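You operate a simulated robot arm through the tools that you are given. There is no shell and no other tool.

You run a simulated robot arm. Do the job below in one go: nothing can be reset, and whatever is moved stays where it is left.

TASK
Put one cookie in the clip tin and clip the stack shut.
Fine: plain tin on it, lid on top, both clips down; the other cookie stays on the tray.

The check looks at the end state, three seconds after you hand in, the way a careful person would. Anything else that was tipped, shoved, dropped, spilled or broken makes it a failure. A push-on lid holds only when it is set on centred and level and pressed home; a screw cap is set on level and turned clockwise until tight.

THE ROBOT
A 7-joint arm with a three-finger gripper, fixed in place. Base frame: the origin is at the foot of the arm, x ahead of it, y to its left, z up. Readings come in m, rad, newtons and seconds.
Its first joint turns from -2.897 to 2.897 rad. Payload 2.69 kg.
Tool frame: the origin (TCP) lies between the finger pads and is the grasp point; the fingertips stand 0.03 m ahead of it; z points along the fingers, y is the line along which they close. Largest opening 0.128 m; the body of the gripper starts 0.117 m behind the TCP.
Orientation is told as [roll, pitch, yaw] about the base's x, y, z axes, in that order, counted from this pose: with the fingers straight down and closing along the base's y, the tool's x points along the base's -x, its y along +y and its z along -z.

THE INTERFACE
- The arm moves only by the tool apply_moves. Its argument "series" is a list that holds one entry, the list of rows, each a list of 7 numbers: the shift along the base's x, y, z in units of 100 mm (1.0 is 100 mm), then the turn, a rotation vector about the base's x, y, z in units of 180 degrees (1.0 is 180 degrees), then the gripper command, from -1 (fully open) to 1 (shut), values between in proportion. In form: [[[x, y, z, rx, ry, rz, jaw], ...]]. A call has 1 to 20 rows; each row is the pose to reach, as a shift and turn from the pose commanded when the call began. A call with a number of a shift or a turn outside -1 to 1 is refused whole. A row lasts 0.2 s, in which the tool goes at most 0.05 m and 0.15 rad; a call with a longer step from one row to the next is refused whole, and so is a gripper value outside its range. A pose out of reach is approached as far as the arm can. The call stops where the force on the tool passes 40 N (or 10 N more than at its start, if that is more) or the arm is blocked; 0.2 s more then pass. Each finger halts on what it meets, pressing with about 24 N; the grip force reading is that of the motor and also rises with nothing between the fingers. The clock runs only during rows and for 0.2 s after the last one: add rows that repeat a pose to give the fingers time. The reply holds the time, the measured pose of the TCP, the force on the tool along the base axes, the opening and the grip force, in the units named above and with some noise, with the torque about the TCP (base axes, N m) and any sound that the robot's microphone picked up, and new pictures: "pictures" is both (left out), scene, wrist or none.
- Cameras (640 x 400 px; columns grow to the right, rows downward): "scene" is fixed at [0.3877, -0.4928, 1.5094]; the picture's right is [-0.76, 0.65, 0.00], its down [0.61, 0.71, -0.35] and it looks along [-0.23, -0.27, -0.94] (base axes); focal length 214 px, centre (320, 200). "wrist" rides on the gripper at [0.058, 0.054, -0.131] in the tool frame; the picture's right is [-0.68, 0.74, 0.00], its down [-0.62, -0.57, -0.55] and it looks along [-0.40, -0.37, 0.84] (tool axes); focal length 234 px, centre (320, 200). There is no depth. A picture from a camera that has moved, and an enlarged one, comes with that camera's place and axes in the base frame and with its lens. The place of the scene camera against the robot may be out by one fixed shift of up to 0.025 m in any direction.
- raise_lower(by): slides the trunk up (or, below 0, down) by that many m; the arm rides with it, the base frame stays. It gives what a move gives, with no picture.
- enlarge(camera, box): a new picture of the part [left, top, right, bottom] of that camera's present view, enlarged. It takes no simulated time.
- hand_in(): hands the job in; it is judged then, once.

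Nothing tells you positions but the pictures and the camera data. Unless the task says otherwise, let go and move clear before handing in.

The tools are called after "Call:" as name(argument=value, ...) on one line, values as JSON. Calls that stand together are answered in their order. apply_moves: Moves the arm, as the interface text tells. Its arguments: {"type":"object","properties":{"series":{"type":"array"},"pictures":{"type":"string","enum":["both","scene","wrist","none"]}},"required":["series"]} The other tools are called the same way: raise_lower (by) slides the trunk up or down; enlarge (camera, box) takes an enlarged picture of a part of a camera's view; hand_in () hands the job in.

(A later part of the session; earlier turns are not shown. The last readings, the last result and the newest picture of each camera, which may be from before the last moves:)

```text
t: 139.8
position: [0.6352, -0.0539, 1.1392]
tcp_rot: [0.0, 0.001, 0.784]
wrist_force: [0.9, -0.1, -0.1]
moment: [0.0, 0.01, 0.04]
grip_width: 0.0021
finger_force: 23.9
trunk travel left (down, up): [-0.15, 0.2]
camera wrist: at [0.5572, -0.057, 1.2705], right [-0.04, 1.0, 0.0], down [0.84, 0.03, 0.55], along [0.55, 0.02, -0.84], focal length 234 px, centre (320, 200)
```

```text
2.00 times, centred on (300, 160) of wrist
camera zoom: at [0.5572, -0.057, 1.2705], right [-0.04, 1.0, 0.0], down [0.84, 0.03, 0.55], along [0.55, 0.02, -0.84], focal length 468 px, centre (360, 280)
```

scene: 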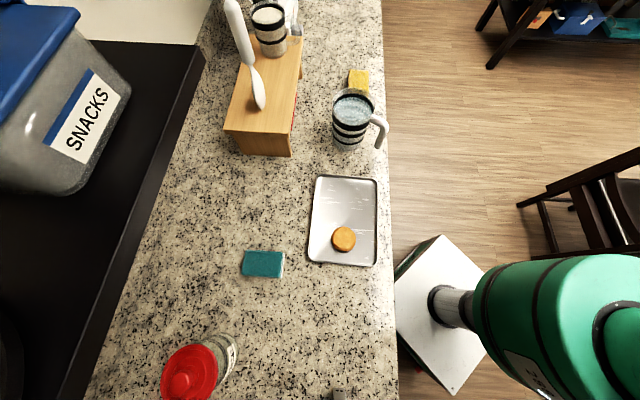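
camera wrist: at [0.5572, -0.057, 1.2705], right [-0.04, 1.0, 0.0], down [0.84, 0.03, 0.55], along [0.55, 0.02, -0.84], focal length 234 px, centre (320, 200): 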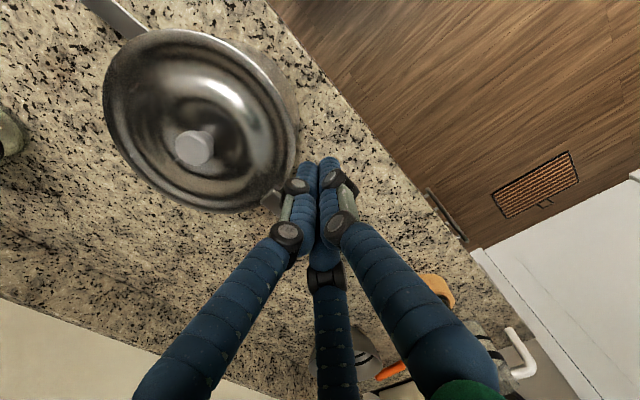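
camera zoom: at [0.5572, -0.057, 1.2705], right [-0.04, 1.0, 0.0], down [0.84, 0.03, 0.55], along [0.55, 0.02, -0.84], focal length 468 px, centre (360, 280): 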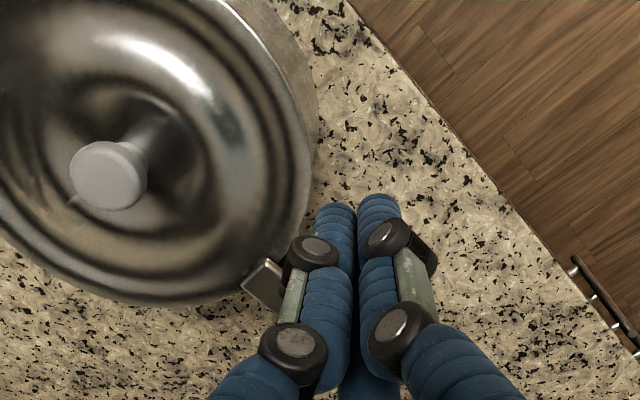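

Call:
apply_moves(series=[[[0.03, -0.3, 0, 0, 0, 0, 1], [0.06, -0.6, 0, 0, 0, 0, 1], [0.09, -0.9, 0, 0, 0, 0, 1], [0.113, -1.0, 0, 0, 0, 0, 1], [0.113, -1.0, 0, 0, 0, 0, 1]]], pictures="wrist")

Call:
enlarge(camera="wrist", box=[180, 0, 420, 220])

```text
t: 141.0
position: [0.6474, -0.1533, 1.1388]
tcp_rot: [0.0, 0.003, 0.784]
wrist_force: [0.1, -0.5, -0.1]
moment: [0.01, 0.0, -0.01]
grip_width: 0.0022
finger_force: 23.4
trunk travel left (down, up): [-0.15, 0.2]
camera wrist: at [0.5692, -0.1564, 1.2694], right [-0.04, 1.0, 0.0], down [0.84, 0.03, 0.55], along [0.55, 0.02, -0.84], focal length 234 px, centre (320, 200)
```

wrist: 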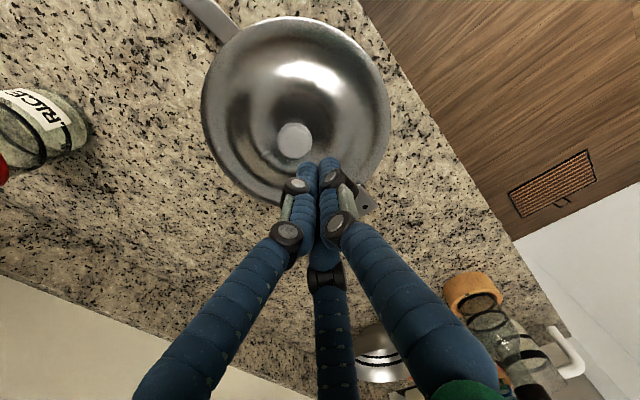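

```text
1.82 times, centred on (300, 110) of wrist
camera zoom: at [0.5692, -0.1564, 1.2694], right [-0.04, 1.0, 0.0], down [0.84, 0.03, 0.55], along [0.55, 0.02, -0.84], focal length 426 px, centre (356, 364)
```

zoom: 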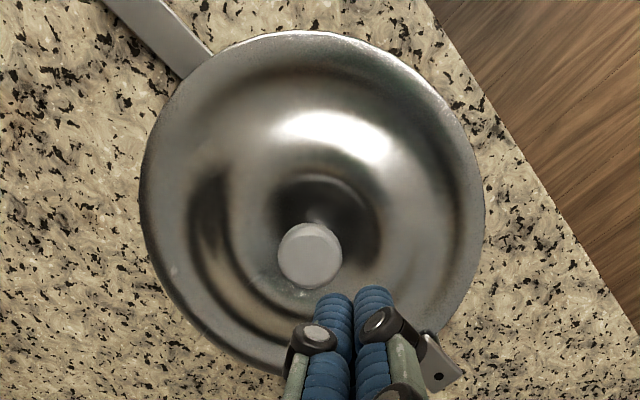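

The knob is at about (0.646, -0.178). I'm centring above it with closed fingertips and pressing straight down gently.

Call:
apply_moves(series=[[[-0.01, -0.25, 0, 0, 0, 0, 1], [-0.01, -0.25, -0.3, 0, 0, 0, 1], [-0.01, -0.25, -0.58, 0, 0, 0, 1], [-0.01, -0.25, -0.58, 0, 0, 0, 1]]], pictures="wrist")

Call:
enlarge(camera="wrist", box=[240, 100, 400, 240])

```text
t: 142.0
position: [0.6468, -0.1779, 1.082]
tcp_rot: [0.0, -0.001, 0.783]
wrist_force: [1.6, 0.2, 9.2]
moment: [0.0, 0.01, -0.01]
grip_width: 0.0059
finger_force: 23.6
trunk travel left (down, up): [-0.15, 0.2]
camera wrist: at [0.5684, -0.1808, 1.2127], right [-0.04, 1.0, 0.0], down [0.83, 0.04, 0.55], along [0.55, 0.02, -0.84], focal length 234 px, centre (320, 200)
```

wrist: 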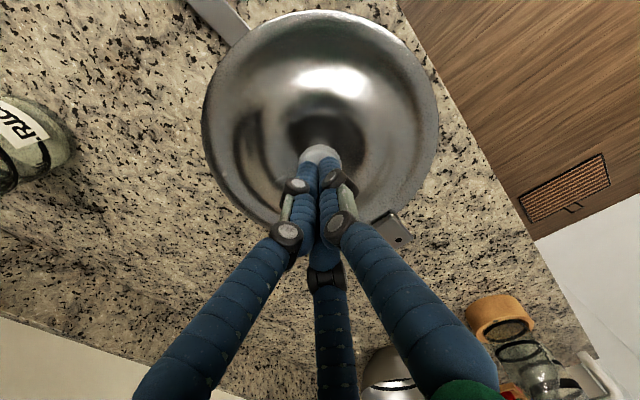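

```text
2.86 times, centred on (320, 170) of wrist
camera zoom: at [0.5684, -0.1808, 1.2127], right [-0.04, 1.0, 0.0], down [0.83, 0.04, 0.55], along [0.55, 0.02, -0.84], focal length 669 px, centre (320, 286)
```

zoom: 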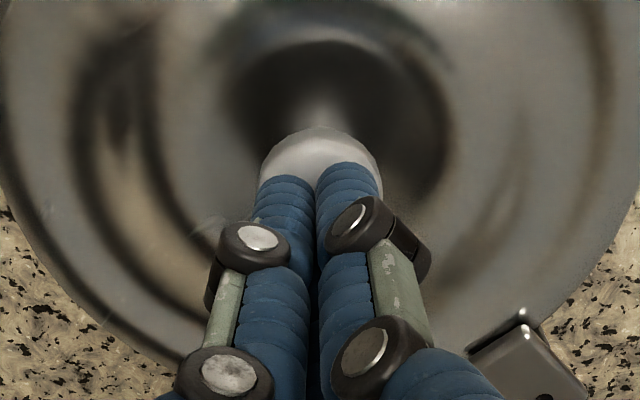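

Contact is at 9 N. I'm pressing progressively harder.

Call:
apply_moves(series=[[[0, 0, -0.01, 0, 0, 0, 1], [0, 0, -0.02, 0, 0, 0, 1], [0, 0, -0.02, 0, 0, 0, 1]]], pictures="none")

```text
t: 142.8
position: [0.6467, -0.1777, 1.0807]
tcp_rot: [-0.003, 0.0, 0.785]
wrist_force: [5.5, 3.8, 32.6]
moment: [0.15, -0.07, 0.02]
grip_width: 0.0061
finger_force: 23.7
trunk travel left (down, up): [-0.15, 0.2]
```

At 33 N there's no further movement, so the lid and tins are fully home. I'm lifting off and moving toward the left clip to repeat the procedure.

Call:
apply_moves(series=[[[0, 0, 0.2, 0, 0, 0, 1], [0, 0, 0.5, 0, 0, 0, 0.5], [-0.25, -0.1, 0.6, 0, 0, 0, 0.06], [-0.6, -0.3, 0.6, 0, 0, 0, 0.06], [-0.95, -0.5, 0.6, 0, 0, 0, 0.06], [-1.0, -0.5, 0.6, 0, 0, 0, 0.06]]], pictures="none")

Call:
apply_moves(series=[[[-0.3, -0.1, -0.1, 0, 0, 0, 0.06], [-0.6, -0.35, -0.3, 0, 0, 0, 0.06], [-0.6, -0.35, -0.3, 0, 0, 0, 0.06]]], pictures="wrist")

Call:
enlarge(camera="wrist", box=[200, 60, 420, 240])

```text
t: 144.2
position: [0.5446, -0.2292, 1.1382]
tcp_rot: [0.0, 0.0, 0.784]
wrist_force: [0.6, 0.0, -0.1]
moment: [0.02, -0.07, 0.01]
grip_width: 0.0603
finger_force: 0.1
trunk travel left (down, up): [-0.15, 0.2]
```

```text
t: 145.0
position: [0.4865, -0.2649, 1.1086]
tcp_rot: [-0.001, 0.002, 0.784]
wrist_force: [-0.1, -0.8, -0.3]
moment: [0.06, -0.02, 0.02]
grip_width: 0.0602
finger_force: 0.1
trunk travel left (down, up): [-0.15, 0.2]
camera wrist: at [0.4075, -0.2679, 1.2396], right [-0.04, 1.0, 0.0], down [0.84, 0.03, 0.55], along [0.55, 0.02, -0.84], focal length 234 px, centre (320, 200)
```

wrist: 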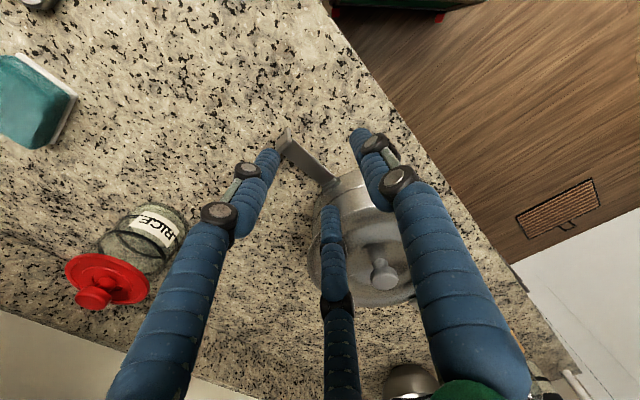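

```text
2.22 times, centred on (310, 150) of wrist
camera zoom: at [0.4075, -0.2679, 1.2396], right [-0.04, 1.0, 0.0], down [0.84, 0.03, 0.55], along [0.55, 0.02, -0.84], focal length 520 px, centre (342, 311)
```

zoom: 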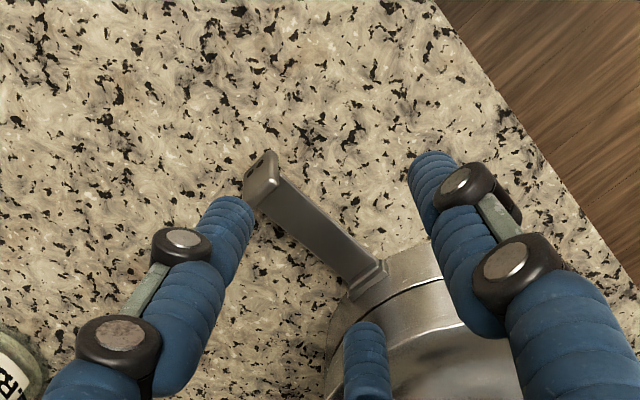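

The left strap is clearly seen. I'll line up in front of it and apply the same tilt.

Call:
apply_moves(series=[[[0.077, 0.026, -0.03, -0.033, -0.033, 0, 0.06], [0.077, 0.026, -0.03, -0.066, -0.066, 0, 0.06], [0.077, 0.026, -0.03, -0.099, -0.099, 0, 0.06], [0.077, 0.026, -0.03, -0.132, -0.132, 0, 0.06], [0.077, 0.026, -0.03, -0.165, -0.165, 0, 0.06], [0.077, 0.026, -0.03, -0.1964, -0.1964, 0, 0.06], [0.077, 0.026, -0.03, -0.1964, -0.1964, 0, 0.06]]], pictures="wrist")

```text
t: 146.6
position: [0.4938, -0.2595, 1.103]
tcp_rot: [-0.869, 0.0, 0.784]
wrist_force: [0.9, -1.0, 6.7]
moment: [0.51, 0.53, 0.0]
grip_width: 0.0602
finger_force: 0.1
trunk travel left (down, up): [-0.15, 0.2]
camera wrist: at [0.3579, -0.2064, 1.1486], right [0.14, 0.81, -0.56], down [0.4, 0.47, 0.79], along [0.91, -0.34, -0.26], focal length 234 px, centre (320, 200)
```

wrist: 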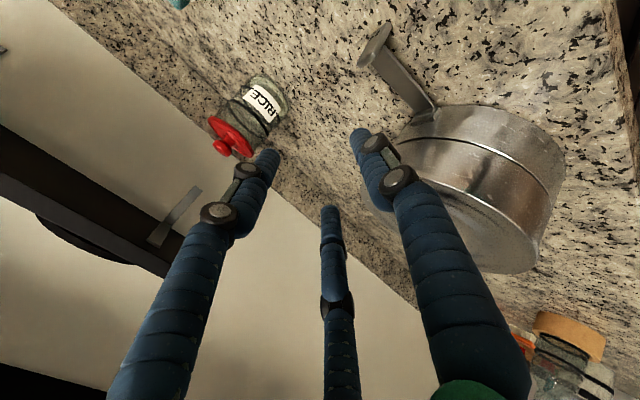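

The force reading shows the back of the hand pressing on something, probably the arm folding on itself. I'll reduce the tilt a little and check.

Call:
apply_moves(series=[[[0, 0, 0.02, 0.025, 0.025, 0, 0.06], [0, 0, 0.02, 0.05, 0.05, 0, 0.06], [0, 0, 0.02, 0.05, 0.05, 0, 0.06]]], pictures="both")

```text
t: 147.4
position: [0.4901, -0.2597, 1.1096]
tcp_rot: [-0.654, 0.0, 0.785]
wrist_force: [-1.9, 1.6, 0.0]
moment: [-0.01, -0.14, 0.06]
grip_width: 0.0601
finger_force: 0.1
trunk travel left (down, up): [-0.15, 0.2]
camera wrist: at [0.3643, -0.2148, 1.1818], right [0.07, 0.89, -0.45], down [0.52, 0.35, 0.78], along [0.85, -0.28, -0.44], focal length 234 px, centre (320, 200)
```

scene: 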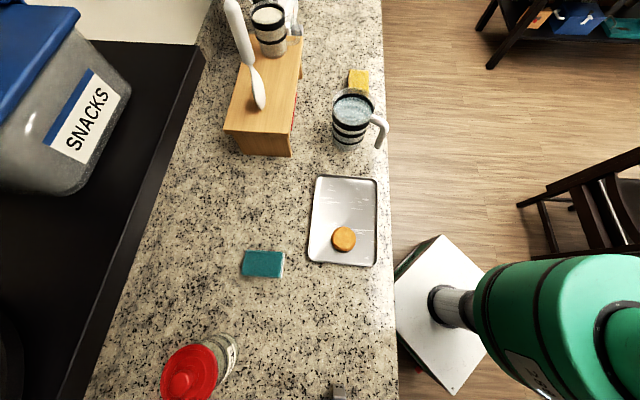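
wrist: 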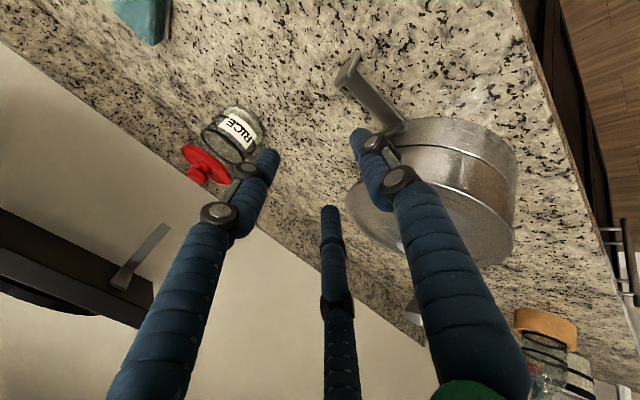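

The tilt is limited here by the arm folding near its base. Raising the trunk should open up the posture, so I'll try that; the hand just rises clear.

Call:
raise_lower(by=0.12)

```text
t: 148.9
position: [0.4943, -0.2608, 1.2279]
tcp_rot: [-0.649, 0.001, 0.784]
wrist_force: [0.1, 0.3, -0.1]
moment: [-0.03, -0.02, 0.01]
grip_width: 0.0604
finger_force: 0.0
trunk travel left (down, up): [-0.27, 0.08]
```

Call:
apply_moves(series=[[[0, 0, -0.3, 0, 0, 0, 0.06], [0, 0, -0.6, 0, 0, 0, 0.06], [0, 0, -0.9, 0, 0, 0, 0.06], [0, 0, -1.0, 0, 0, 0, 0.06]]], pictures="none")

Call:
apply_moves(series=[[[0, 0, 0, -0.025, -0.025, 0, 0.06], [0, 0, 0, -0.05, -0.05, 0, 0.06], [0, 0, 0, -0.05, -0.05, 0, 0.06]]], pictures="wrist")

```text
t: 149.9
position: [0.4922, -0.2595, 1.1292]
tcp_rot: [-0.65, 0.0, 0.783]
wrist_force: [0.0, 0.5, 0.0]
moment: [0.03, 0.0, -0.01]
grip_width: 0.0604
finger_force: 0.0
trunk travel left (down, up): [-0.27, 0.08]
```

```text
t: 150.7
position: [0.4943, -0.2609, 1.1277]
tcp_rot: [-0.873, 0.0, 0.783]
wrist_force: [0.0, -0.4, 0.7]
moment: [-0.03, 0.01, 0.04]
grip_width: 0.06
finger_force: 0.0
trunk travel left (down, up): [-0.27, 0.08]
camera wrist: at [0.3577, -0.2066, 1.172], right [0.15, 0.81, -0.56], down [0.4, 0.47, 0.79], along [0.91, -0.34, -0.25], focal length 234 px, centre (320, 200)
```

wrist: 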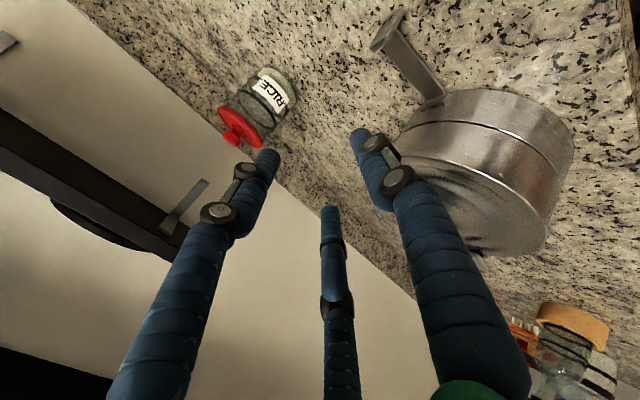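

That freed the posture. I'm lowering in front of the left strap.

Call:
apply_moves(series=[[[0, 0, -0.3, 0, 0, 0, 0.06], [0, 0, -0.6, 0, 0, 0, 0.06], [0, 0, -0.9, 0, 0, 0, 0.06], [0, 0, -1.0, 0, 0, 0, 0.06]]], pictures="none")

Call:
apply_moves(series=[[[0, 0, -0.25, 0, 0, 0, 0.06], [0, 0, -0.45, 0, 0, 0, 0.06], [0, 0, -0.515, 0, 0, 0, 0.06], [0, 0, -0.515, 0, 0, 0, 0.06]]], pictures="wrist")

Call:
enlarge(camera="wrist", box=[260, 40, 460, 200])

```text
t: 151.7
position: [0.4944, -0.2602, 1.0273]
tcp_rot: [-0.873, 0.0, 0.784]
wrist_force: [-0.4, -1.8, 0.1]
moment: [0.01, 0.03, 0.03]
grip_width: 0.0601
finger_force: 0.1
trunk travel left (down, up): [-0.27, 0.08]
```

```text
t: 152.7
position: [0.4935, -0.261, 0.9759]
tcp_rot: [-0.872, -0.001, 0.784]
wrist_force: [-0.9, -0.7, 0.2]
moment: [-0.04, -0.02, -0.04]
grip_width: 0.0602
finger_force: 0.1
trunk travel left (down, up): [-0.27, 0.08]
camera wrist: at [0.3577, -0.2065, 1.0202], right [0.15, 0.81, -0.56], down [0.4, 0.47, 0.79], along [0.91, -0.34, -0.25], focal length 234 px, centre (320, 200)
```

wrist: 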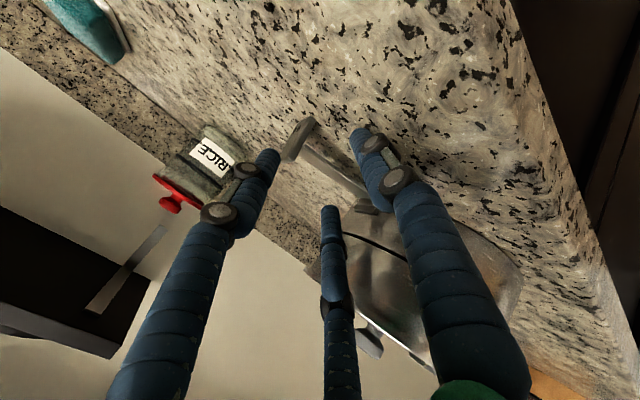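

```text
2.50 times, centred on (360, 120) of wrist
camera zoom: at [0.3577, -0.2065, 1.0202], right [0.15, 0.81, -0.56], down [0.4, 0.47, 0.79], along [0.91, -0.34, -0.25], focal length 585 px, centre (220, 400)
```

zoom: 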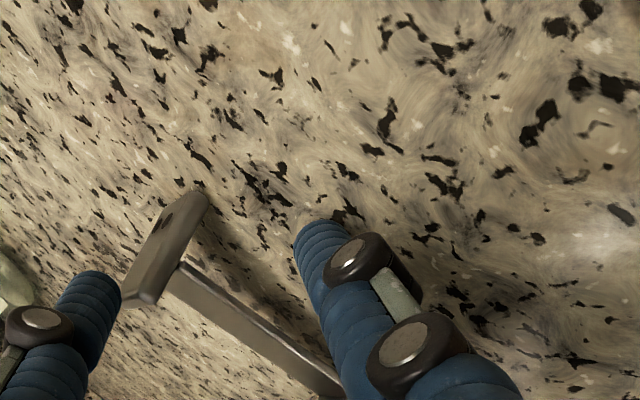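

The strap is where predicted. I'm sliding the thumb under it.

Call:
apply_moves(series=[[[0.1, -0.1, -0.01, 0, 0, 0, 0.06], [0.2, -0.2, -0.01, 0, 0, 0, 0.06], [0.28, -0.28, -0.01, 0, 0, 0, 0.06], [0.33, -0.33, -0.01, 0, 0, 0, 0.06], [0.38, -0.38, -0.01, 0, 0, 0, 0.06], [0.38, -0.38, -0.01, 0, 0, 0, 0.06]]], pictures="wrist")

Call:
enlarge(camera="wrist", box=[260, 60, 460, 220])

```text
t: 154.1
position: [0.5317, -0.2989, 0.976]
tcp_rot: [-0.872, 0.0, 0.783]
wrist_force: [-0.6, -0.3, -0.3]
moment: [0.03, -0.01, -0.01]
grip_width: 0.0603
finger_force: 0.1
trunk travel left (down, up): [-0.27, 0.08]
camera wrist: at [0.3961, -0.245, 1.0191], right [0.14, 0.81, -0.56], down [0.4, 0.47, 0.79], along [0.91, -0.34, -0.25], focal length 234 px, centre (320, 200)
```

wrist: 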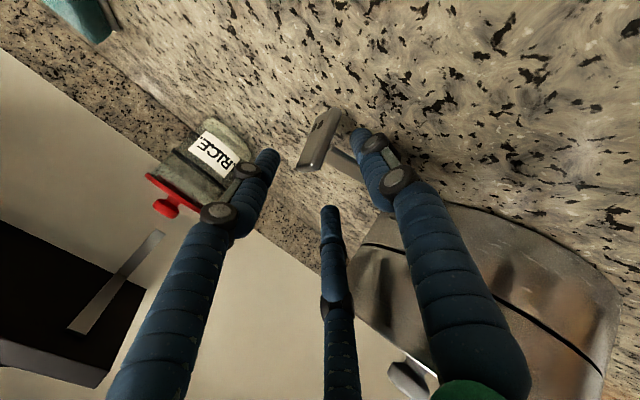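

```text
2.50 times, centred on (360, 140) of wrist
camera zoom: at [0.3961, -0.245, 1.0191], right [0.14, 0.81, -0.56], down [0.4, 0.47, 0.79], along [0.91, -0.34, -0.25], focal length 585 px, centre (220, 350)
```

zoom: 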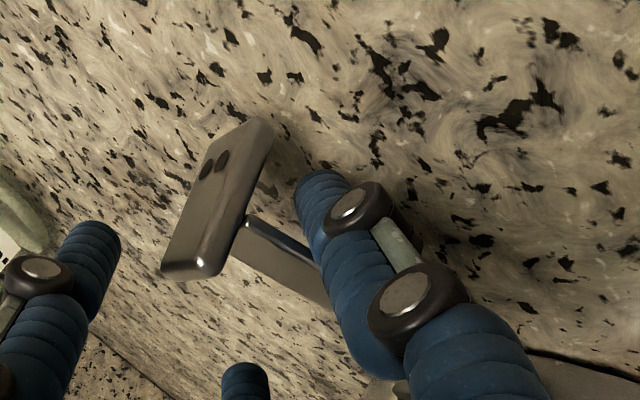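

No contact force. I'm lifting slowly to see if the strap comes up.

Call:
apply_moves(series=[[[0, 0, 0.05, 0, 0, 0, 0.06], [0, 0, 0.1, 0, 0, 0, 0.06], [0, 0, 0.16, 0, 0, 0, 0.06], [0, 0, 0.16, 0, 0, 0, 0.06]]], pictures="wrist")

Call:
enlarge(camera="wrist", box=[260, 60, 460, 220])

```text
t: 155.1
position: [0.5319, -0.2991, 0.9921]
tcp_rot: [-0.873, 0.001, 0.784]
wrist_force: [-0.5, 0.6, 0.9]
moment: [0.01, -0.03, 0.0]
grip_width: 0.0605
finger_force: 0.1
trunk travel left (down, up): [-0.27, 0.08]
camera wrist: at [0.3958, -0.2449, 1.0352], right [0.14, 0.81, -0.56], down [0.4, 0.47, 0.79], along [0.91, -0.34, -0.25], focal length 234 px, centre (320, 200)
```

wrist: 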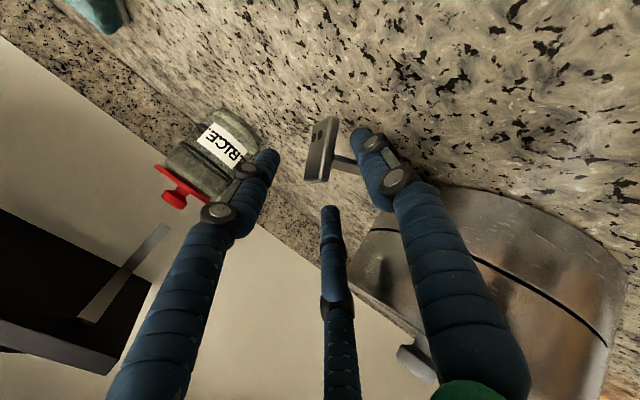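

```text
2.50 times, centred on (360, 140) of wrist
camera zoom: at [0.3958, -0.2449, 1.0352], right [0.14, 0.81, -0.56], down [0.4, 0.47, 0.79], along [0.91, -0.34, -0.25], focal length 585 px, centre (220, 350)
```

zoom: 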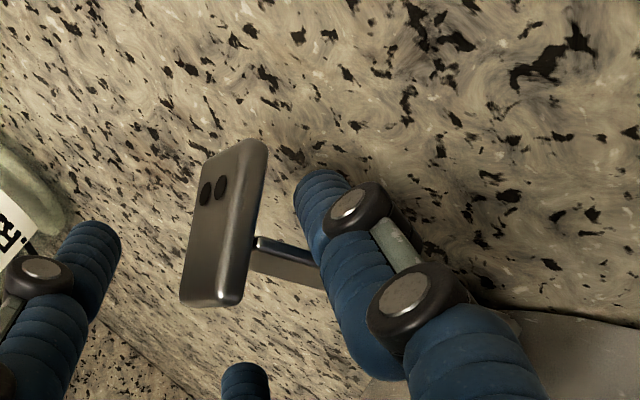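

The left strap is rising as well. I'm following the mirrored arc.

Call:
apply_moves(series=[[[0.015, 0.015, 0.06, 0, 0, 0, 0.06], [0.035, 0.035, 0.13, 0, 0, 0, 0.06], [0.06, 0.06, 0.19, 0, 0, 0, 0.06], [0.084, 0.084, 0.25, 0, 0, 0, 0.06], [0.084, 0.084, 0.25, 0, 0, 0, 0.06]]], pictures="wrist")

Call:
enlarge(camera="wrist", box=[260, 60, 460, 220])

```text
t: 156.3
position: [0.5392, -0.2901, 1.0162]
tcp_rot: [-0.873, 0.0, 0.784]
wrist_force: [-0.3, 0.4, 0.5]
moment: [-0.02, -0.02, 0.01]
grip_width: 0.0602
finger_force: 0.1
trunk travel left (down, up): [-0.27, 0.08]
camera wrist: at [0.4038, -0.2361, 1.0605], right [0.14, 0.81, -0.56], down [0.4, 0.47, 0.79], along [0.91, -0.34, -0.25], focal length 234 px, centre (320, 200)
```

wrist: 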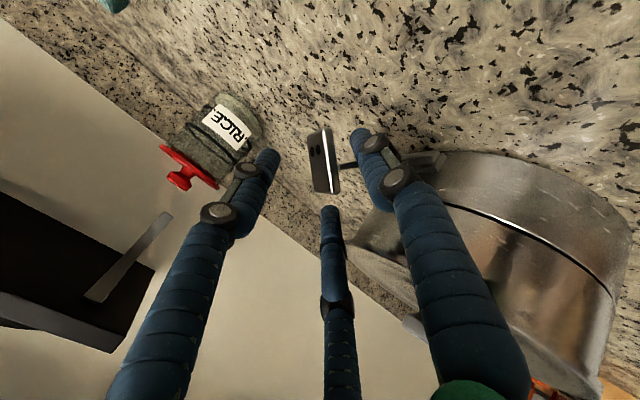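

```text
2.50 times, centred on (360, 140) of wrist
camera zoom: at [0.4038, -0.2361, 1.0605], right [0.14, 0.81, -0.56], down [0.4, 0.47, 0.79], along [0.91, -0.34, -0.25], focal length 585 px, centre (220, 350)
```

zoom: 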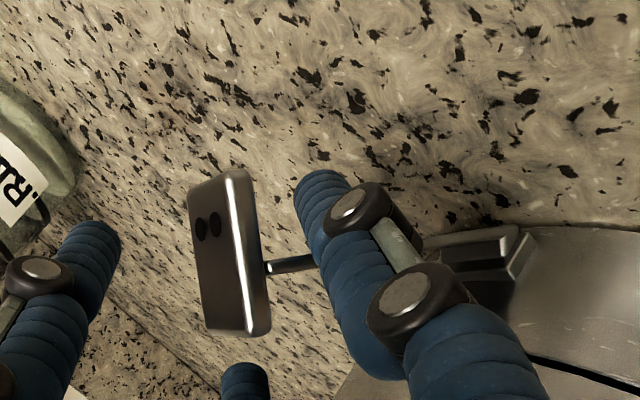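

Call:
apply_moves(series=[[[0.03, 0.03, 0.05, 0, 0, 0, 0.06], [0.063, 0.063, 0.1, 0, 0, 0, 0.06], [0.095, 0.095, 0.145, 0, 0, 0, 0.06], [0.131, 0.131, 0.17, 0, 0, 0, 0.06], [0.131, 0.131, 0.17, 0, 0, 0, 0.06]]], pictures="wrist")

Call:
enlarge(camera="wrist", box=[260, 60, 460, 240])

```text
t: 157.5
position: [0.5532, -0.2777, 1.0328]
tcp_rot: [-0.872, 0.0, 0.784]
wrist_force: [0.0, 0.7, -0.8]
moment: [0.01, 0.01, 0.01]
grip_width: 0.0602
finger_force: 0.1
trunk travel left (down, up): [-0.27, 0.08]
camera wrist: at [0.4175, -0.2232, 1.0773], right [0.15, 0.81, -0.56], down [0.4, 0.47, 0.79], along [0.91, -0.34, -0.25], focal length 234 px, centre (320, 200)
```

wrist: 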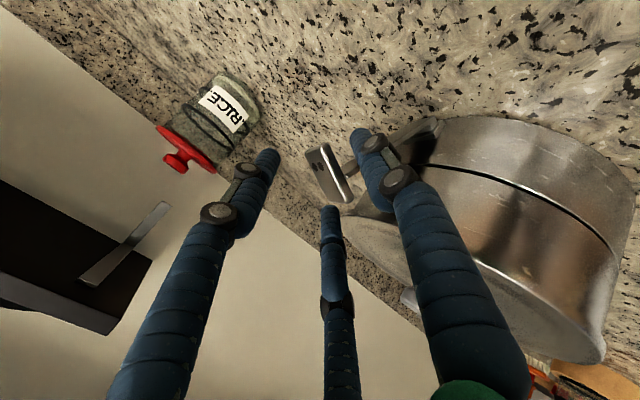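

```text
2.22 times, centred on (360, 150) of wrist
camera zoom: at [0.4175, -0.2232, 1.0773], right [0.15, 0.81, -0.56], down [0.4, 0.47, 0.79], along [0.91, -0.34, -0.25], focal length 520 px, centre (231, 311)
```

zoom: 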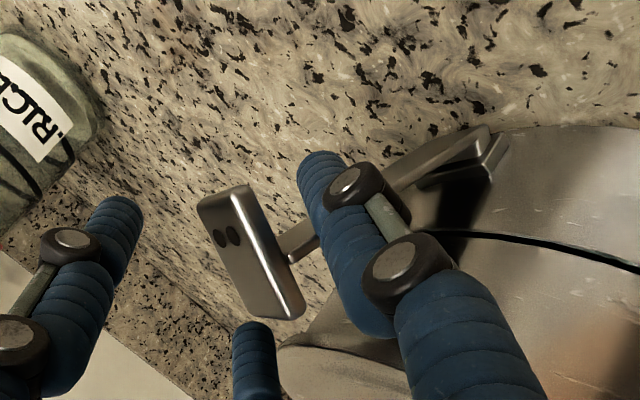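

Call:
apply_moves(series=[[[0.03, 0.03, 0.025, 0, 0, 0, 0.06], [0.062, 0.062, 0.05, 0, 0, 0, 0.06], [0.062, 0.062, 0.05, 0, 0, 0, 0.06]]], pictures="none")

Call:
apply_moves(series=[[[0.03, 0.03, 0.01, 0, 0, 0, 0.06], [0.065, 0.065, 0.018, 0, 0, 0, 0.06], [0.065, 0.065, 0.018, 0, 0, 0, 0.06]]], pictures="wrist")

Call:
enlarge(camera="wrist", box=[260, 60, 460, 240])

```text
t: 158.3
position: [0.5593, -0.2705, 1.039]
tcp_rot: [-0.873, -0.001, 0.784]
wrist_force: [-0.3, 0.6, -0.6]
moment: [-0.02, 0.02, 0.0]
grip_width: 0.0603
finger_force: 0.1
trunk travel left (down, up): [-0.27, 0.08]
```

```text
t: 159.1
position: [0.5668, -0.2641, 1.0396]
tcp_rot: [-0.871, 0.001, 0.783]
wrist_force: [-0.6, -0.6, -0.1]
moment: [-0.03, -0.01, -0.01]
grip_width: 0.0601
finger_force: 0.1
trunk travel left (down, up): [-0.27, 0.08]
camera wrist: at [0.4301, -0.2102, 1.0837], right [0.15, 0.81, -0.56], down [0.4, 0.47, 0.79], along [0.91, -0.34, -0.25], focal length 234 px, centre (320, 200)
```

wrist: 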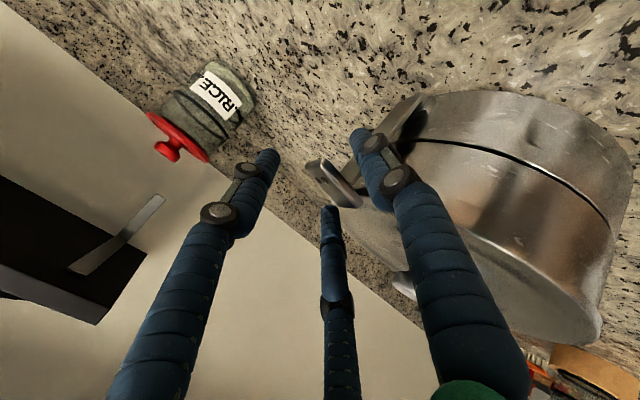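

```text
2.22 times, centred on (360, 150) of wrist
camera zoom: at [0.4301, -0.2102, 1.0837], right [0.15, 0.81, -0.56], down [0.4, 0.47, 0.79], along [0.91, -0.34, -0.25], focal length 520 px, centre (231, 311)
```

zoom: 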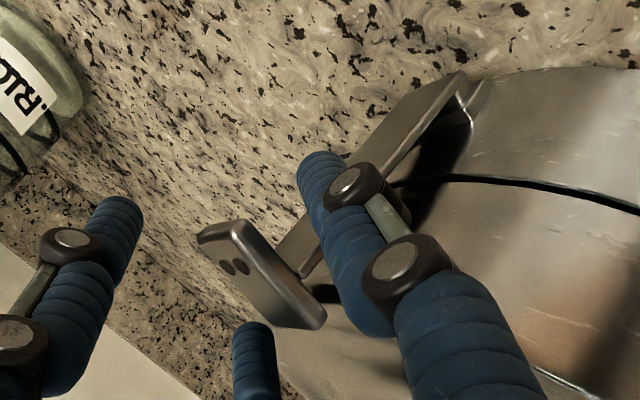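

Call:
apply_moves(series=[[[0.02, 0.02, 0, 0, 0, 0, 0.06], [0.035, 0.035, 0, 0, 0, 0, 0.06], [0.035, 0.035, 0, 0, 0, 0, 0.06]]], pictures="none")

Call:
apply_moves(series=[[[0.015, 0.015, 0, 0, 0, 0, 0.06], [0.025, 0.025, 0, 0, 0, 0, 0.06], [0.025, 0.025, 0, 0, 0, 0, 0.06]]], pictures="wrist")

Call:
enlarge(camera="wrist", box=[260, 60, 460, 240])

```text
t: 159.9
position: [0.5708, -0.2608, 1.0394]
tcp_rot: [-0.872, 0.0, 0.785]
wrist_force: [0.6, 0.1, -0.8]
moment: [0.02, 0.03, 0.05]
grip_width: 0.0599
finger_force: 0.1
trunk travel left (down, up): [-0.27, 0.08]
```

```text
t: 160.7
position: [0.5724, -0.2584, 1.0395]
tcp_rot: [-0.873, 0.001, 0.785]
wrist_force: [-2.4, -1.9, 1.1]
moment: [-0.07, 0.09, 0.01]
grip_width: 0.06
finger_force: 0.1
trunk travel left (down, up): [-0.27, 0.08]
camera wrist: at [0.4358, -0.2043, 1.0839], right [0.14, 0.81, -0.56], down [0.4, 0.47, 0.79], along [0.91, -0.34, -0.25], focal length 234 px, centre (320, 200)
```

wrist: 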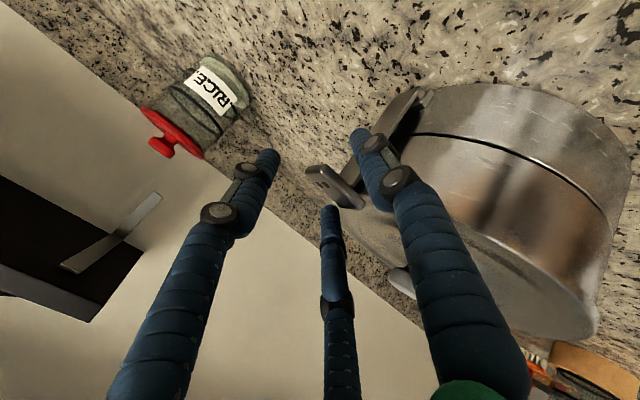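

```text
2.22 times, centred on (360, 150) of wrist
camera zoom: at [0.4358, -0.2043, 1.0839], right [0.14, 0.81, -0.56], down [0.4, 0.47, 0.79], along [0.91, -0.34, -0.25], focal length 520 px, centre (231, 311)
```

zoom: 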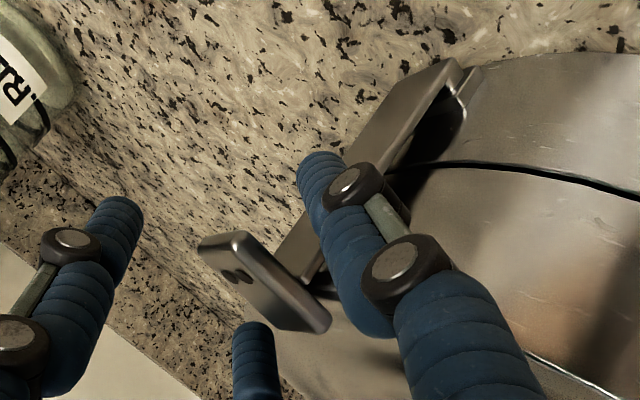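

Call:
apply_moves(series=[[[0.01, 0.01, 0, 0, 0, 0, 0.06], [0.02, 0.02, 0, 0, 0, 0, 0.06], [0.02, 0.02, 0, 0, 0, 0, 0.06]]], pictures="wrist")

Call:
enlarge(camera="wrist", box=[260, 60, 460, 240])

```text
t: 161.5
position: [0.5723, -0.2577, 1.0402]
tcp_rot: [-0.874, 0.0, 0.784]
wrist_force: [-1.0, -0.6, 0.1]
moment: [-0.04, 0.09, 0.06]
grip_width: 0.0605
finger_force: 0.6
trunk travel left (down, up): [-0.27, 0.08]
camera wrist: at [0.4378, -0.2023, 1.0844], right [0.15, 0.81, -0.56], down [0.4, 0.47, 0.79], along [0.91, -0.34, -0.25], focal length 234 px, centre (320, 200)
```

wrist: 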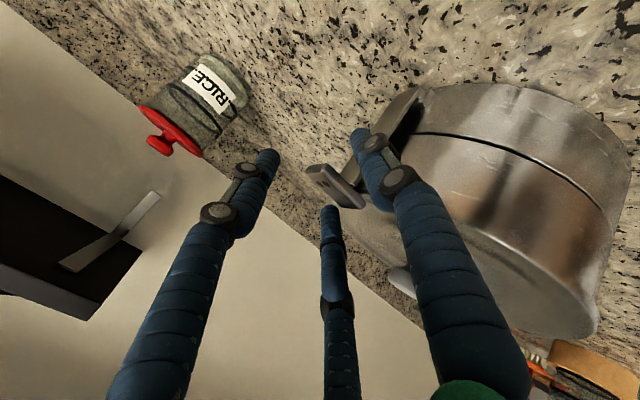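

```text
2.22 times, centred on (360, 150) of wrist
camera zoom: at [0.4378, -0.2023, 1.0844], right [0.15, 0.81, -0.56], down [0.4, 0.47, 0.79], along [0.91, -0.34, -0.25], focal length 520 px, centre (231, 311)
```

zoom: 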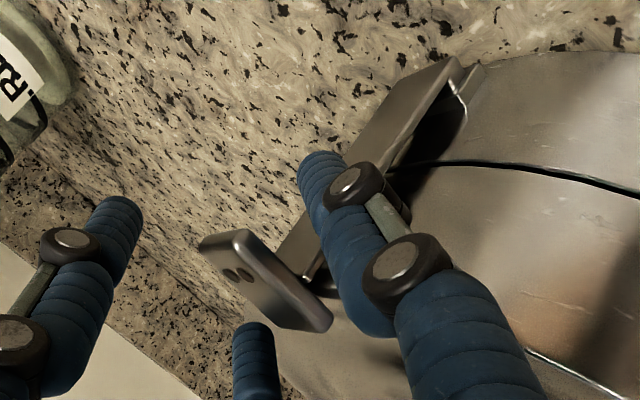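

Call:
apply_moves(series=[[[-0.03, -0.03, 0, 0, 0, 0, 0.06], [-0.06, -0.06, 0, 0, 0, 0, 0.06], [-0.06, -0.06, 0, 0, 0, 0, 0.06]]], pictures="wrist")

Call:
enlarge(camera="wrist", box=[260, 60, 460, 240])

```text
t: 162.3
position: [0.5673, -0.2634, 1.0409]
tcp_rot: [-0.872, 0.0, 0.783]
wrist_force: [0.1, -0.2, 0.7]
moment: [-0.03, 0.03, -0.03]
grip_width: 0.0602
finger_force: 0.1
trunk travel left (down, up): [-0.27, 0.08]
camera wrist: at [0.4318, -0.208, 1.0845], right [0.15, 0.81, -0.56], down [0.4, 0.47, 0.79], along [0.91, -0.34, -0.25], focal length 234 px, centre (320, 200)
```

wrist: 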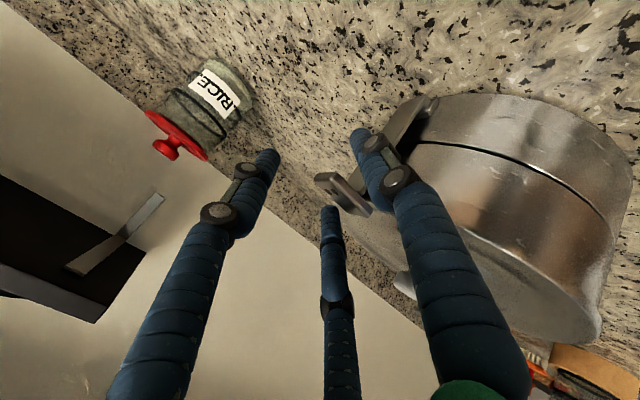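

```text
2.22 times, centred on (360, 150) of wrist
camera zoom: at [0.4318, -0.208, 1.0845], right [0.15, 0.81, -0.56], down [0.4, 0.47, 0.79], along [0.91, -0.34, -0.25], focal length 520 px, centre (231, 311)
```

zoom: 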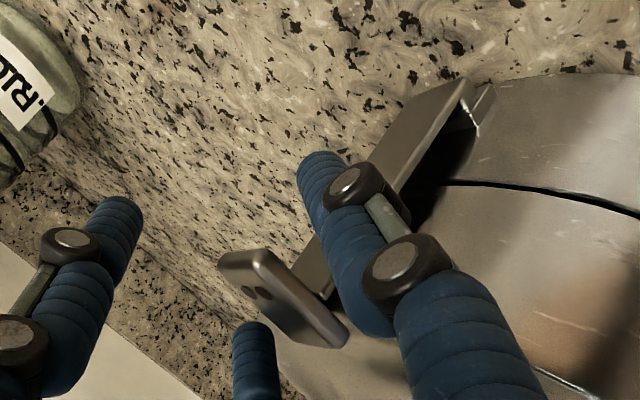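

The strap stays, held by hinge friction. I'll withdraw to view the left hook's profile against the lid's edge.

Call:
apply_moves(series=[[[-0.15, 0.05, 0.05, 0, 0, 0, 0.06], [-0.4, 0.25, 0.05, 0, 0, 0, 0.06], [-0.7, 0.5, 0, 0, 0, 0, 0.06], [-0.8, 0.6, -0.1, 0, 0, 0, 0.06], [-0.8, 0.6, -0.1, 0, 0, 0, 0.06]]], pictures="wrist")

Call:
enlarge(camera="wrist", box=[300, 80, 500, 240])

```text
t: 163.3
position: [0.4987, -0.2083, 1.0426]
tcp_rot: [-0.89, -0.01, 0.781]
wrist_force: [1.5, -4.3, 14.0]
moment: [0.01, -0.69, -0.16]
grip_width: 0.0643
finger_force: 2.9
trunk travel left (down, up): [-0.27, 0.08]
stopped in row 4: the force on the tool passed its limit at 47 N (the readings are from after the stop); the commanded pose is now the measured one
camera wrist: at [0.3624, -0.1536, 1.0846], right [0.16, 0.81, -0.57], down [0.38, 0.48, 0.79], along [0.91, -0.34, -0.23], focal length 234 px, centre (320, 200)
```

wrist: 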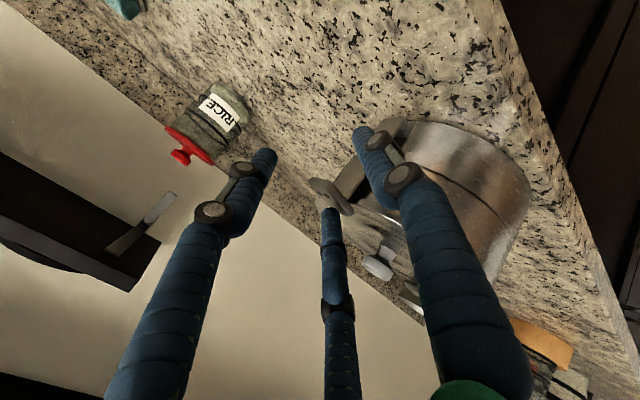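

```text
2.50 times, centred on (400, 160) of wrist
camera zoom: at [0.3624, -0.1536, 1.0846], right [0.16, 0.81, -0.57], down [0.38, 0.48, 0.79], along [0.91, -0.34, -0.23], focal length 585 px, centre (120, 300)
```

zoom: 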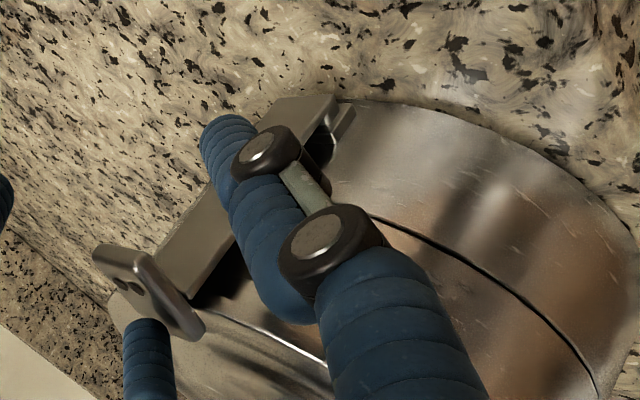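

I snagged something, likely one finger resting on the tab, while withdrawing. I'll lift straight up gently and check.

Call:
apply_moves(series=[[[0, 0, 0.05, 0, 0, 0, 0.06], [0, 0, 0.1, 0, 0, 0, 0.06], [0, 0, 0.2, 0, 0, 0, 0.06], [0, 0, 0.3, 0, 0, 0, 0.06]]], pictures="wrist")

Call:
enlarge(camera="wrist", box=[280, 60, 540, 300])

```text
t: 164.3
position: [0.4974, -0.2088, 1.07]
tcp_rot: [-0.885, -0.005, 0.783]
wrist_force: [-1.3, -0.7, 0.8]
moment: [-0.01, -0.02, 0.0]
grip_width: 0.0603
finger_force: 0.1
trunk travel left (down, up): [-0.27, 0.08]
camera wrist: at [0.3605, -0.1536, 1.1124], right [0.15, 0.81, -0.57], down [0.39, 0.48, 0.79], along [0.91, -0.34, -0.24], focal length 234 px, centre (320, 200)
```

wrist: 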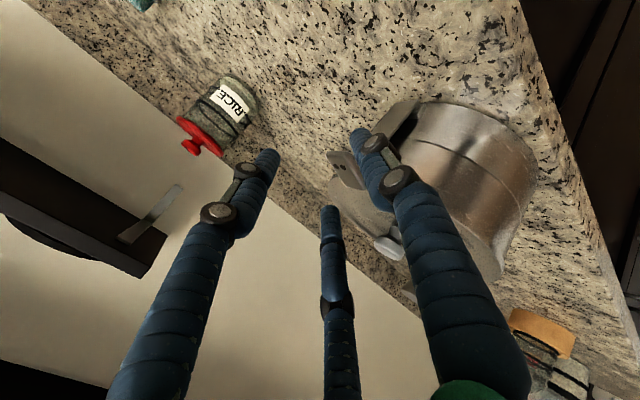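

```text
1.67 times, centred on (410, 180) of wrist
camera zoom: at [0.3605, -0.1536, 1.1124], right [0.15, 0.81, -0.57], down [0.39, 0.48, 0.79], along [0.91, -0.34, -0.24], focal length 390 px, centre (170, 233)
```

zoom: 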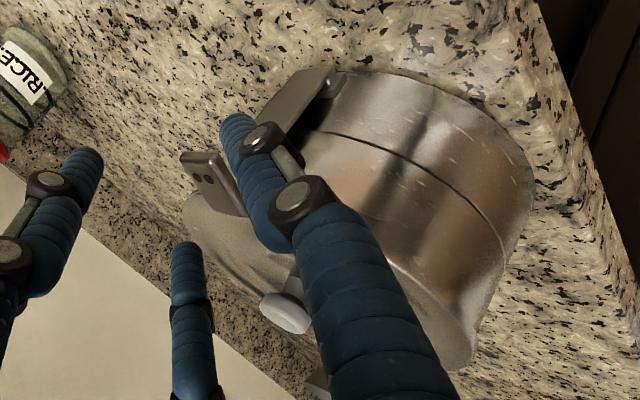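

I'm free and the stack looks intact. I'm rising clear, then backing off for an inspection view.

Call:
apply_moves(series=[[[0, 0, 0.3, 0, 0, 0, 0.06], [0, 0, 0.6, 0, 0, 0, 0.06], [-0.2, 0.2, 0.6, 0, 0, 0, 0.06], [-0.3, 0.3, 0.5, 0, 0, 0, 0.06], [-0.3, 0.3, 0.5, 0, 0, 0, 0.06]]], pictures="wrist")

Call:
enlarge(camera="wrist", box=[280, 60, 520, 260])

```text
t: 165.5
position: [0.4664, -0.1782, 1.121]
tcp_rot: [-0.884, -0.004, 0.782]
wrist_force: [-1.2, -0.2, -0.4]
moment: [-0.02, -0.01, 0.01]
grip_width: 0.0602
finger_force: 0.1
trunk travel left (down, up): [-0.27, 0.08]
camera wrist: at [0.3305, -0.1224, 1.1626], right [0.15, 0.81, -0.57], down [0.39, 0.48, 0.79], along [0.91, -0.34, -0.24], focal length 234 px, centre (320, 200)
```

wrist: 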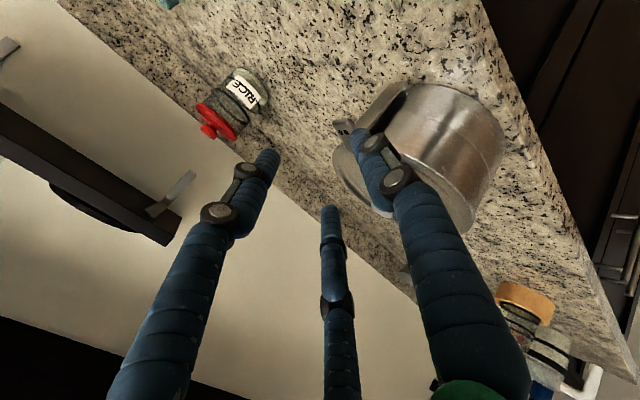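

```text
2.00 times, centred on (400, 160) of wrist
camera zoom: at [0.3305, -0.1224, 1.1626], right [0.15, 0.81, -0.57], down [0.39, 0.48, 0.79], along [0.91, -0.34, -0.24], focal length 468 px, centre (160, 280)
```

zoom: 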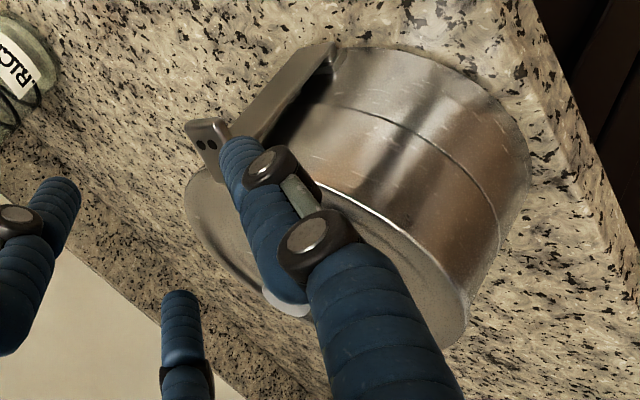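

The thumb hides part of the lid. I'll straighten the hand and look from above.

Call:
apply_moves(series=[[[0, 0, 0.1, 0.033, 0.033, 0, 0.06], [0, 0, 0.2, 0.066, 0.066, 0, 0.06], [0, 0, 0.3, 0.099, 0.099, 0, 0.06], [0, 0, 0.3, 0.132, 0.132, 0, 0.06], [0, 0, 0.3, 0.165, 0.165, 0, 0.06], [0, 0, 0.3, 0.198, 0.198, 0, 0.06], [0, 0, 0.3, 0.198, 0.198, 0, 0.06]]], pictures="wrist")

Call:
enlarge(camera="wrist", box=[180, 100, 420, 300])

```text
t: 167.1
position: [0.4655, -0.1774, 1.1521]
tcp_rot: [-0.005, -0.002, 0.778]
wrist_force: [-1.0, 0.8, 0.2]
moment: [-0.05, -0.18, 0.02]
grip_width: 0.0602
finger_force: 0.1
trunk travel left (down, up): [-0.27, 0.08]
camera wrist: at [0.3864, -0.1799, 1.2827], right [-0.04, 1.0, 0.0], down [0.83, 0.03, 0.55], along [0.55, 0.02, -0.83], focal length 234 px, centre (320, 200)
```

wrist: 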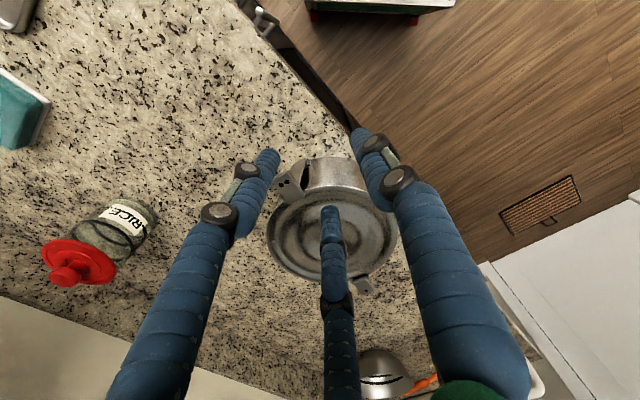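

```text
2.00 times, centred on (300, 200) of wrist
camera zoom: at [0.3864, -0.1799, 1.2827], right [-0.04, 1.0, 0.0], down [0.83, 0.03, 0.55], along [0.55, 0.02, -0.83], focal length 468 px, centre (360, 200)
```

zoom: 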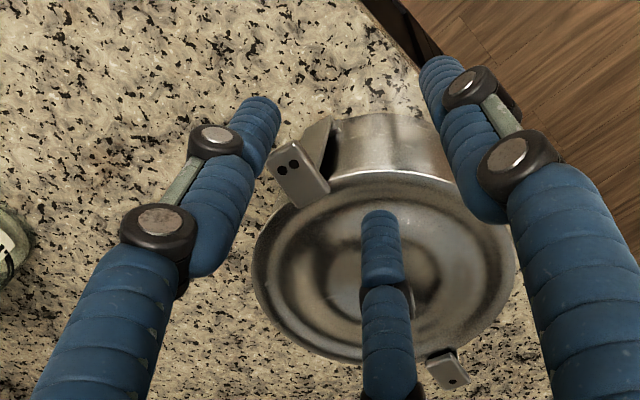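

Both clips stand up with their hooks at the lid's edge. I'll close the hand and take an unobstructed look from above.

Call:
apply_moves(series=[[[0.2, 0.2, 0, 0, 0, 0, 0.5], [0.4, 0.5, 0, 0, 0, 0, 1], [0.7, 0.8, 0, 0, 0, 0, 1], [1.0, 1.0, 0, 0, 0, 0, 1], [1.0, 1.0, 0, 0, 0, 0, 1]]], pictures="wrist")

Call:
enlarge(camera="wrist", box=[120, 60, 340, 260])

```text
t: 168.3
position: [0.5682, -0.0781, 1.1501]
tcp_rot: [-0.004, 0.0, 0.779]
wrist_force: [0.4, 0.0, 0.1]
moment: [0.01, 0.05, 0.01]
grip_width: 0.0019
finger_force: 24.0
trunk travel left (down, up): [-0.27, 0.08]
camera wrist: at [0.4892, -0.0803, 1.2814], right [-0.04, 1.0, 0.0], down [0.83, 0.03, 0.55], along [0.55, 0.02, -0.83], focal length 234 px, centre (320, 200)
```

wrist: 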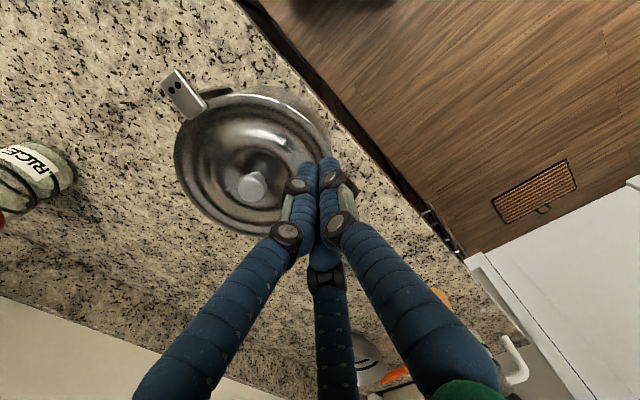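

```text
2.00 times, centred on (230, 160) of wrist
camera zoom: at [0.4892, -0.0803, 1.2814], right [-0.04, 1.0, 0.0], down [0.83, 0.03, 0.55], along [0.55, 0.02, -0.83], focal length 468 px, centre (500, 280)
```

zoom: 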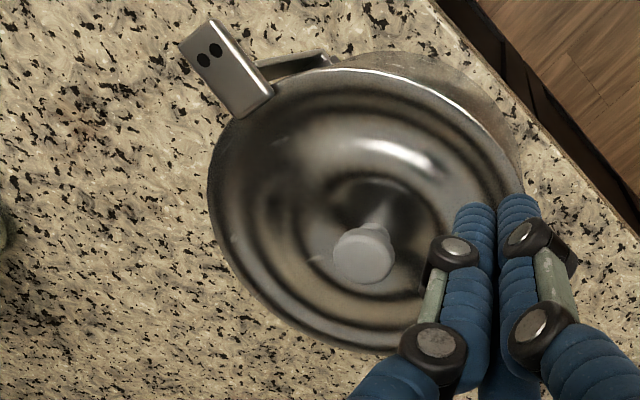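

Call:
apply_moves(series=[[[-0.2, 0, 0, 0, 0, 0, 1], [-0.5, 0, 0, 0, -0.04, 0, 1], [-0.8, 0, 0, 0, -0.08, 0, 1], [-1.0, -0.1, 0, 0, -0.12, 0, 1], [-1.0, -0.1, -0.1, 0, -0.16, 0, 1], [-1.0, -0.1, -0.3, 0, -0.2, 0, 1], [-1.0, -0.1, -0.5, 0, -0.24, 0, 1], [-1.0, -0.1, -0.7, 0, -0.26, 0, 1], [-1.0, -0.1, -0.7, 0, -0.26, 0, 1]]], pictures="wrist")

Call:
enlarge(camera="wrist", box=[140, 60, 340, 220])

```text
t: 170.0
position: [0.3051, -0.0293, 0.9219]
tcp_rot: [-0.064, -0.307, 0.716]
wrist_force: [9.6, -1.1, 4.5]
moment: [0.16, 1.83, 0.19]
grip_width: 0.0025
finger_force: 24.1
out of reach, approached as far as the arm can: row 7, 8
trunk travel left (down, up): [-0.27, 0.08]
stopped in row 8: the force on the tool passed its limit at 209 N (the readings are from after the stop); the commanded pose is now the measured one
camera wrist: at [0.1941, -0.0448, 1.026], right [0.01, 0.99, 0.16], down [0.66, -0.13, 0.74], along [0.75, 0.09, -0.65], focal length 234 px, centre (320, 200)
```

wrist: 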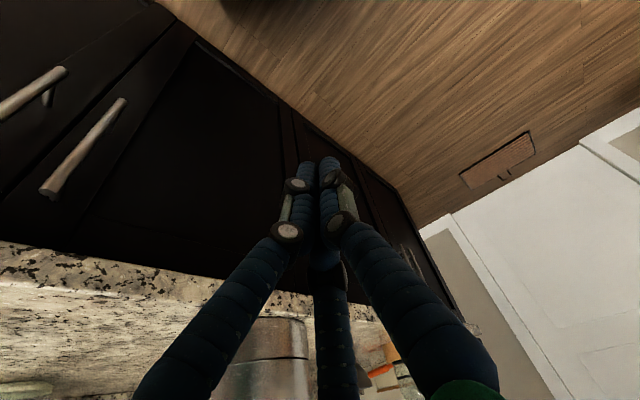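

```text
2.50 times, centred on (240, 140) of wrist
camera zoom: at [0.1941, -0.0448, 1.026], right [0.01, 0.99, 0.16], down [0.66, -0.13, 0.74], along [0.75, 0.09, -0.65], focal length 585 px, centre (520, 350)
```

zoom: 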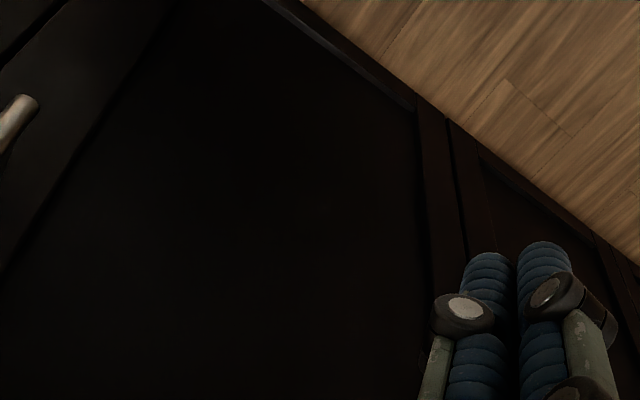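

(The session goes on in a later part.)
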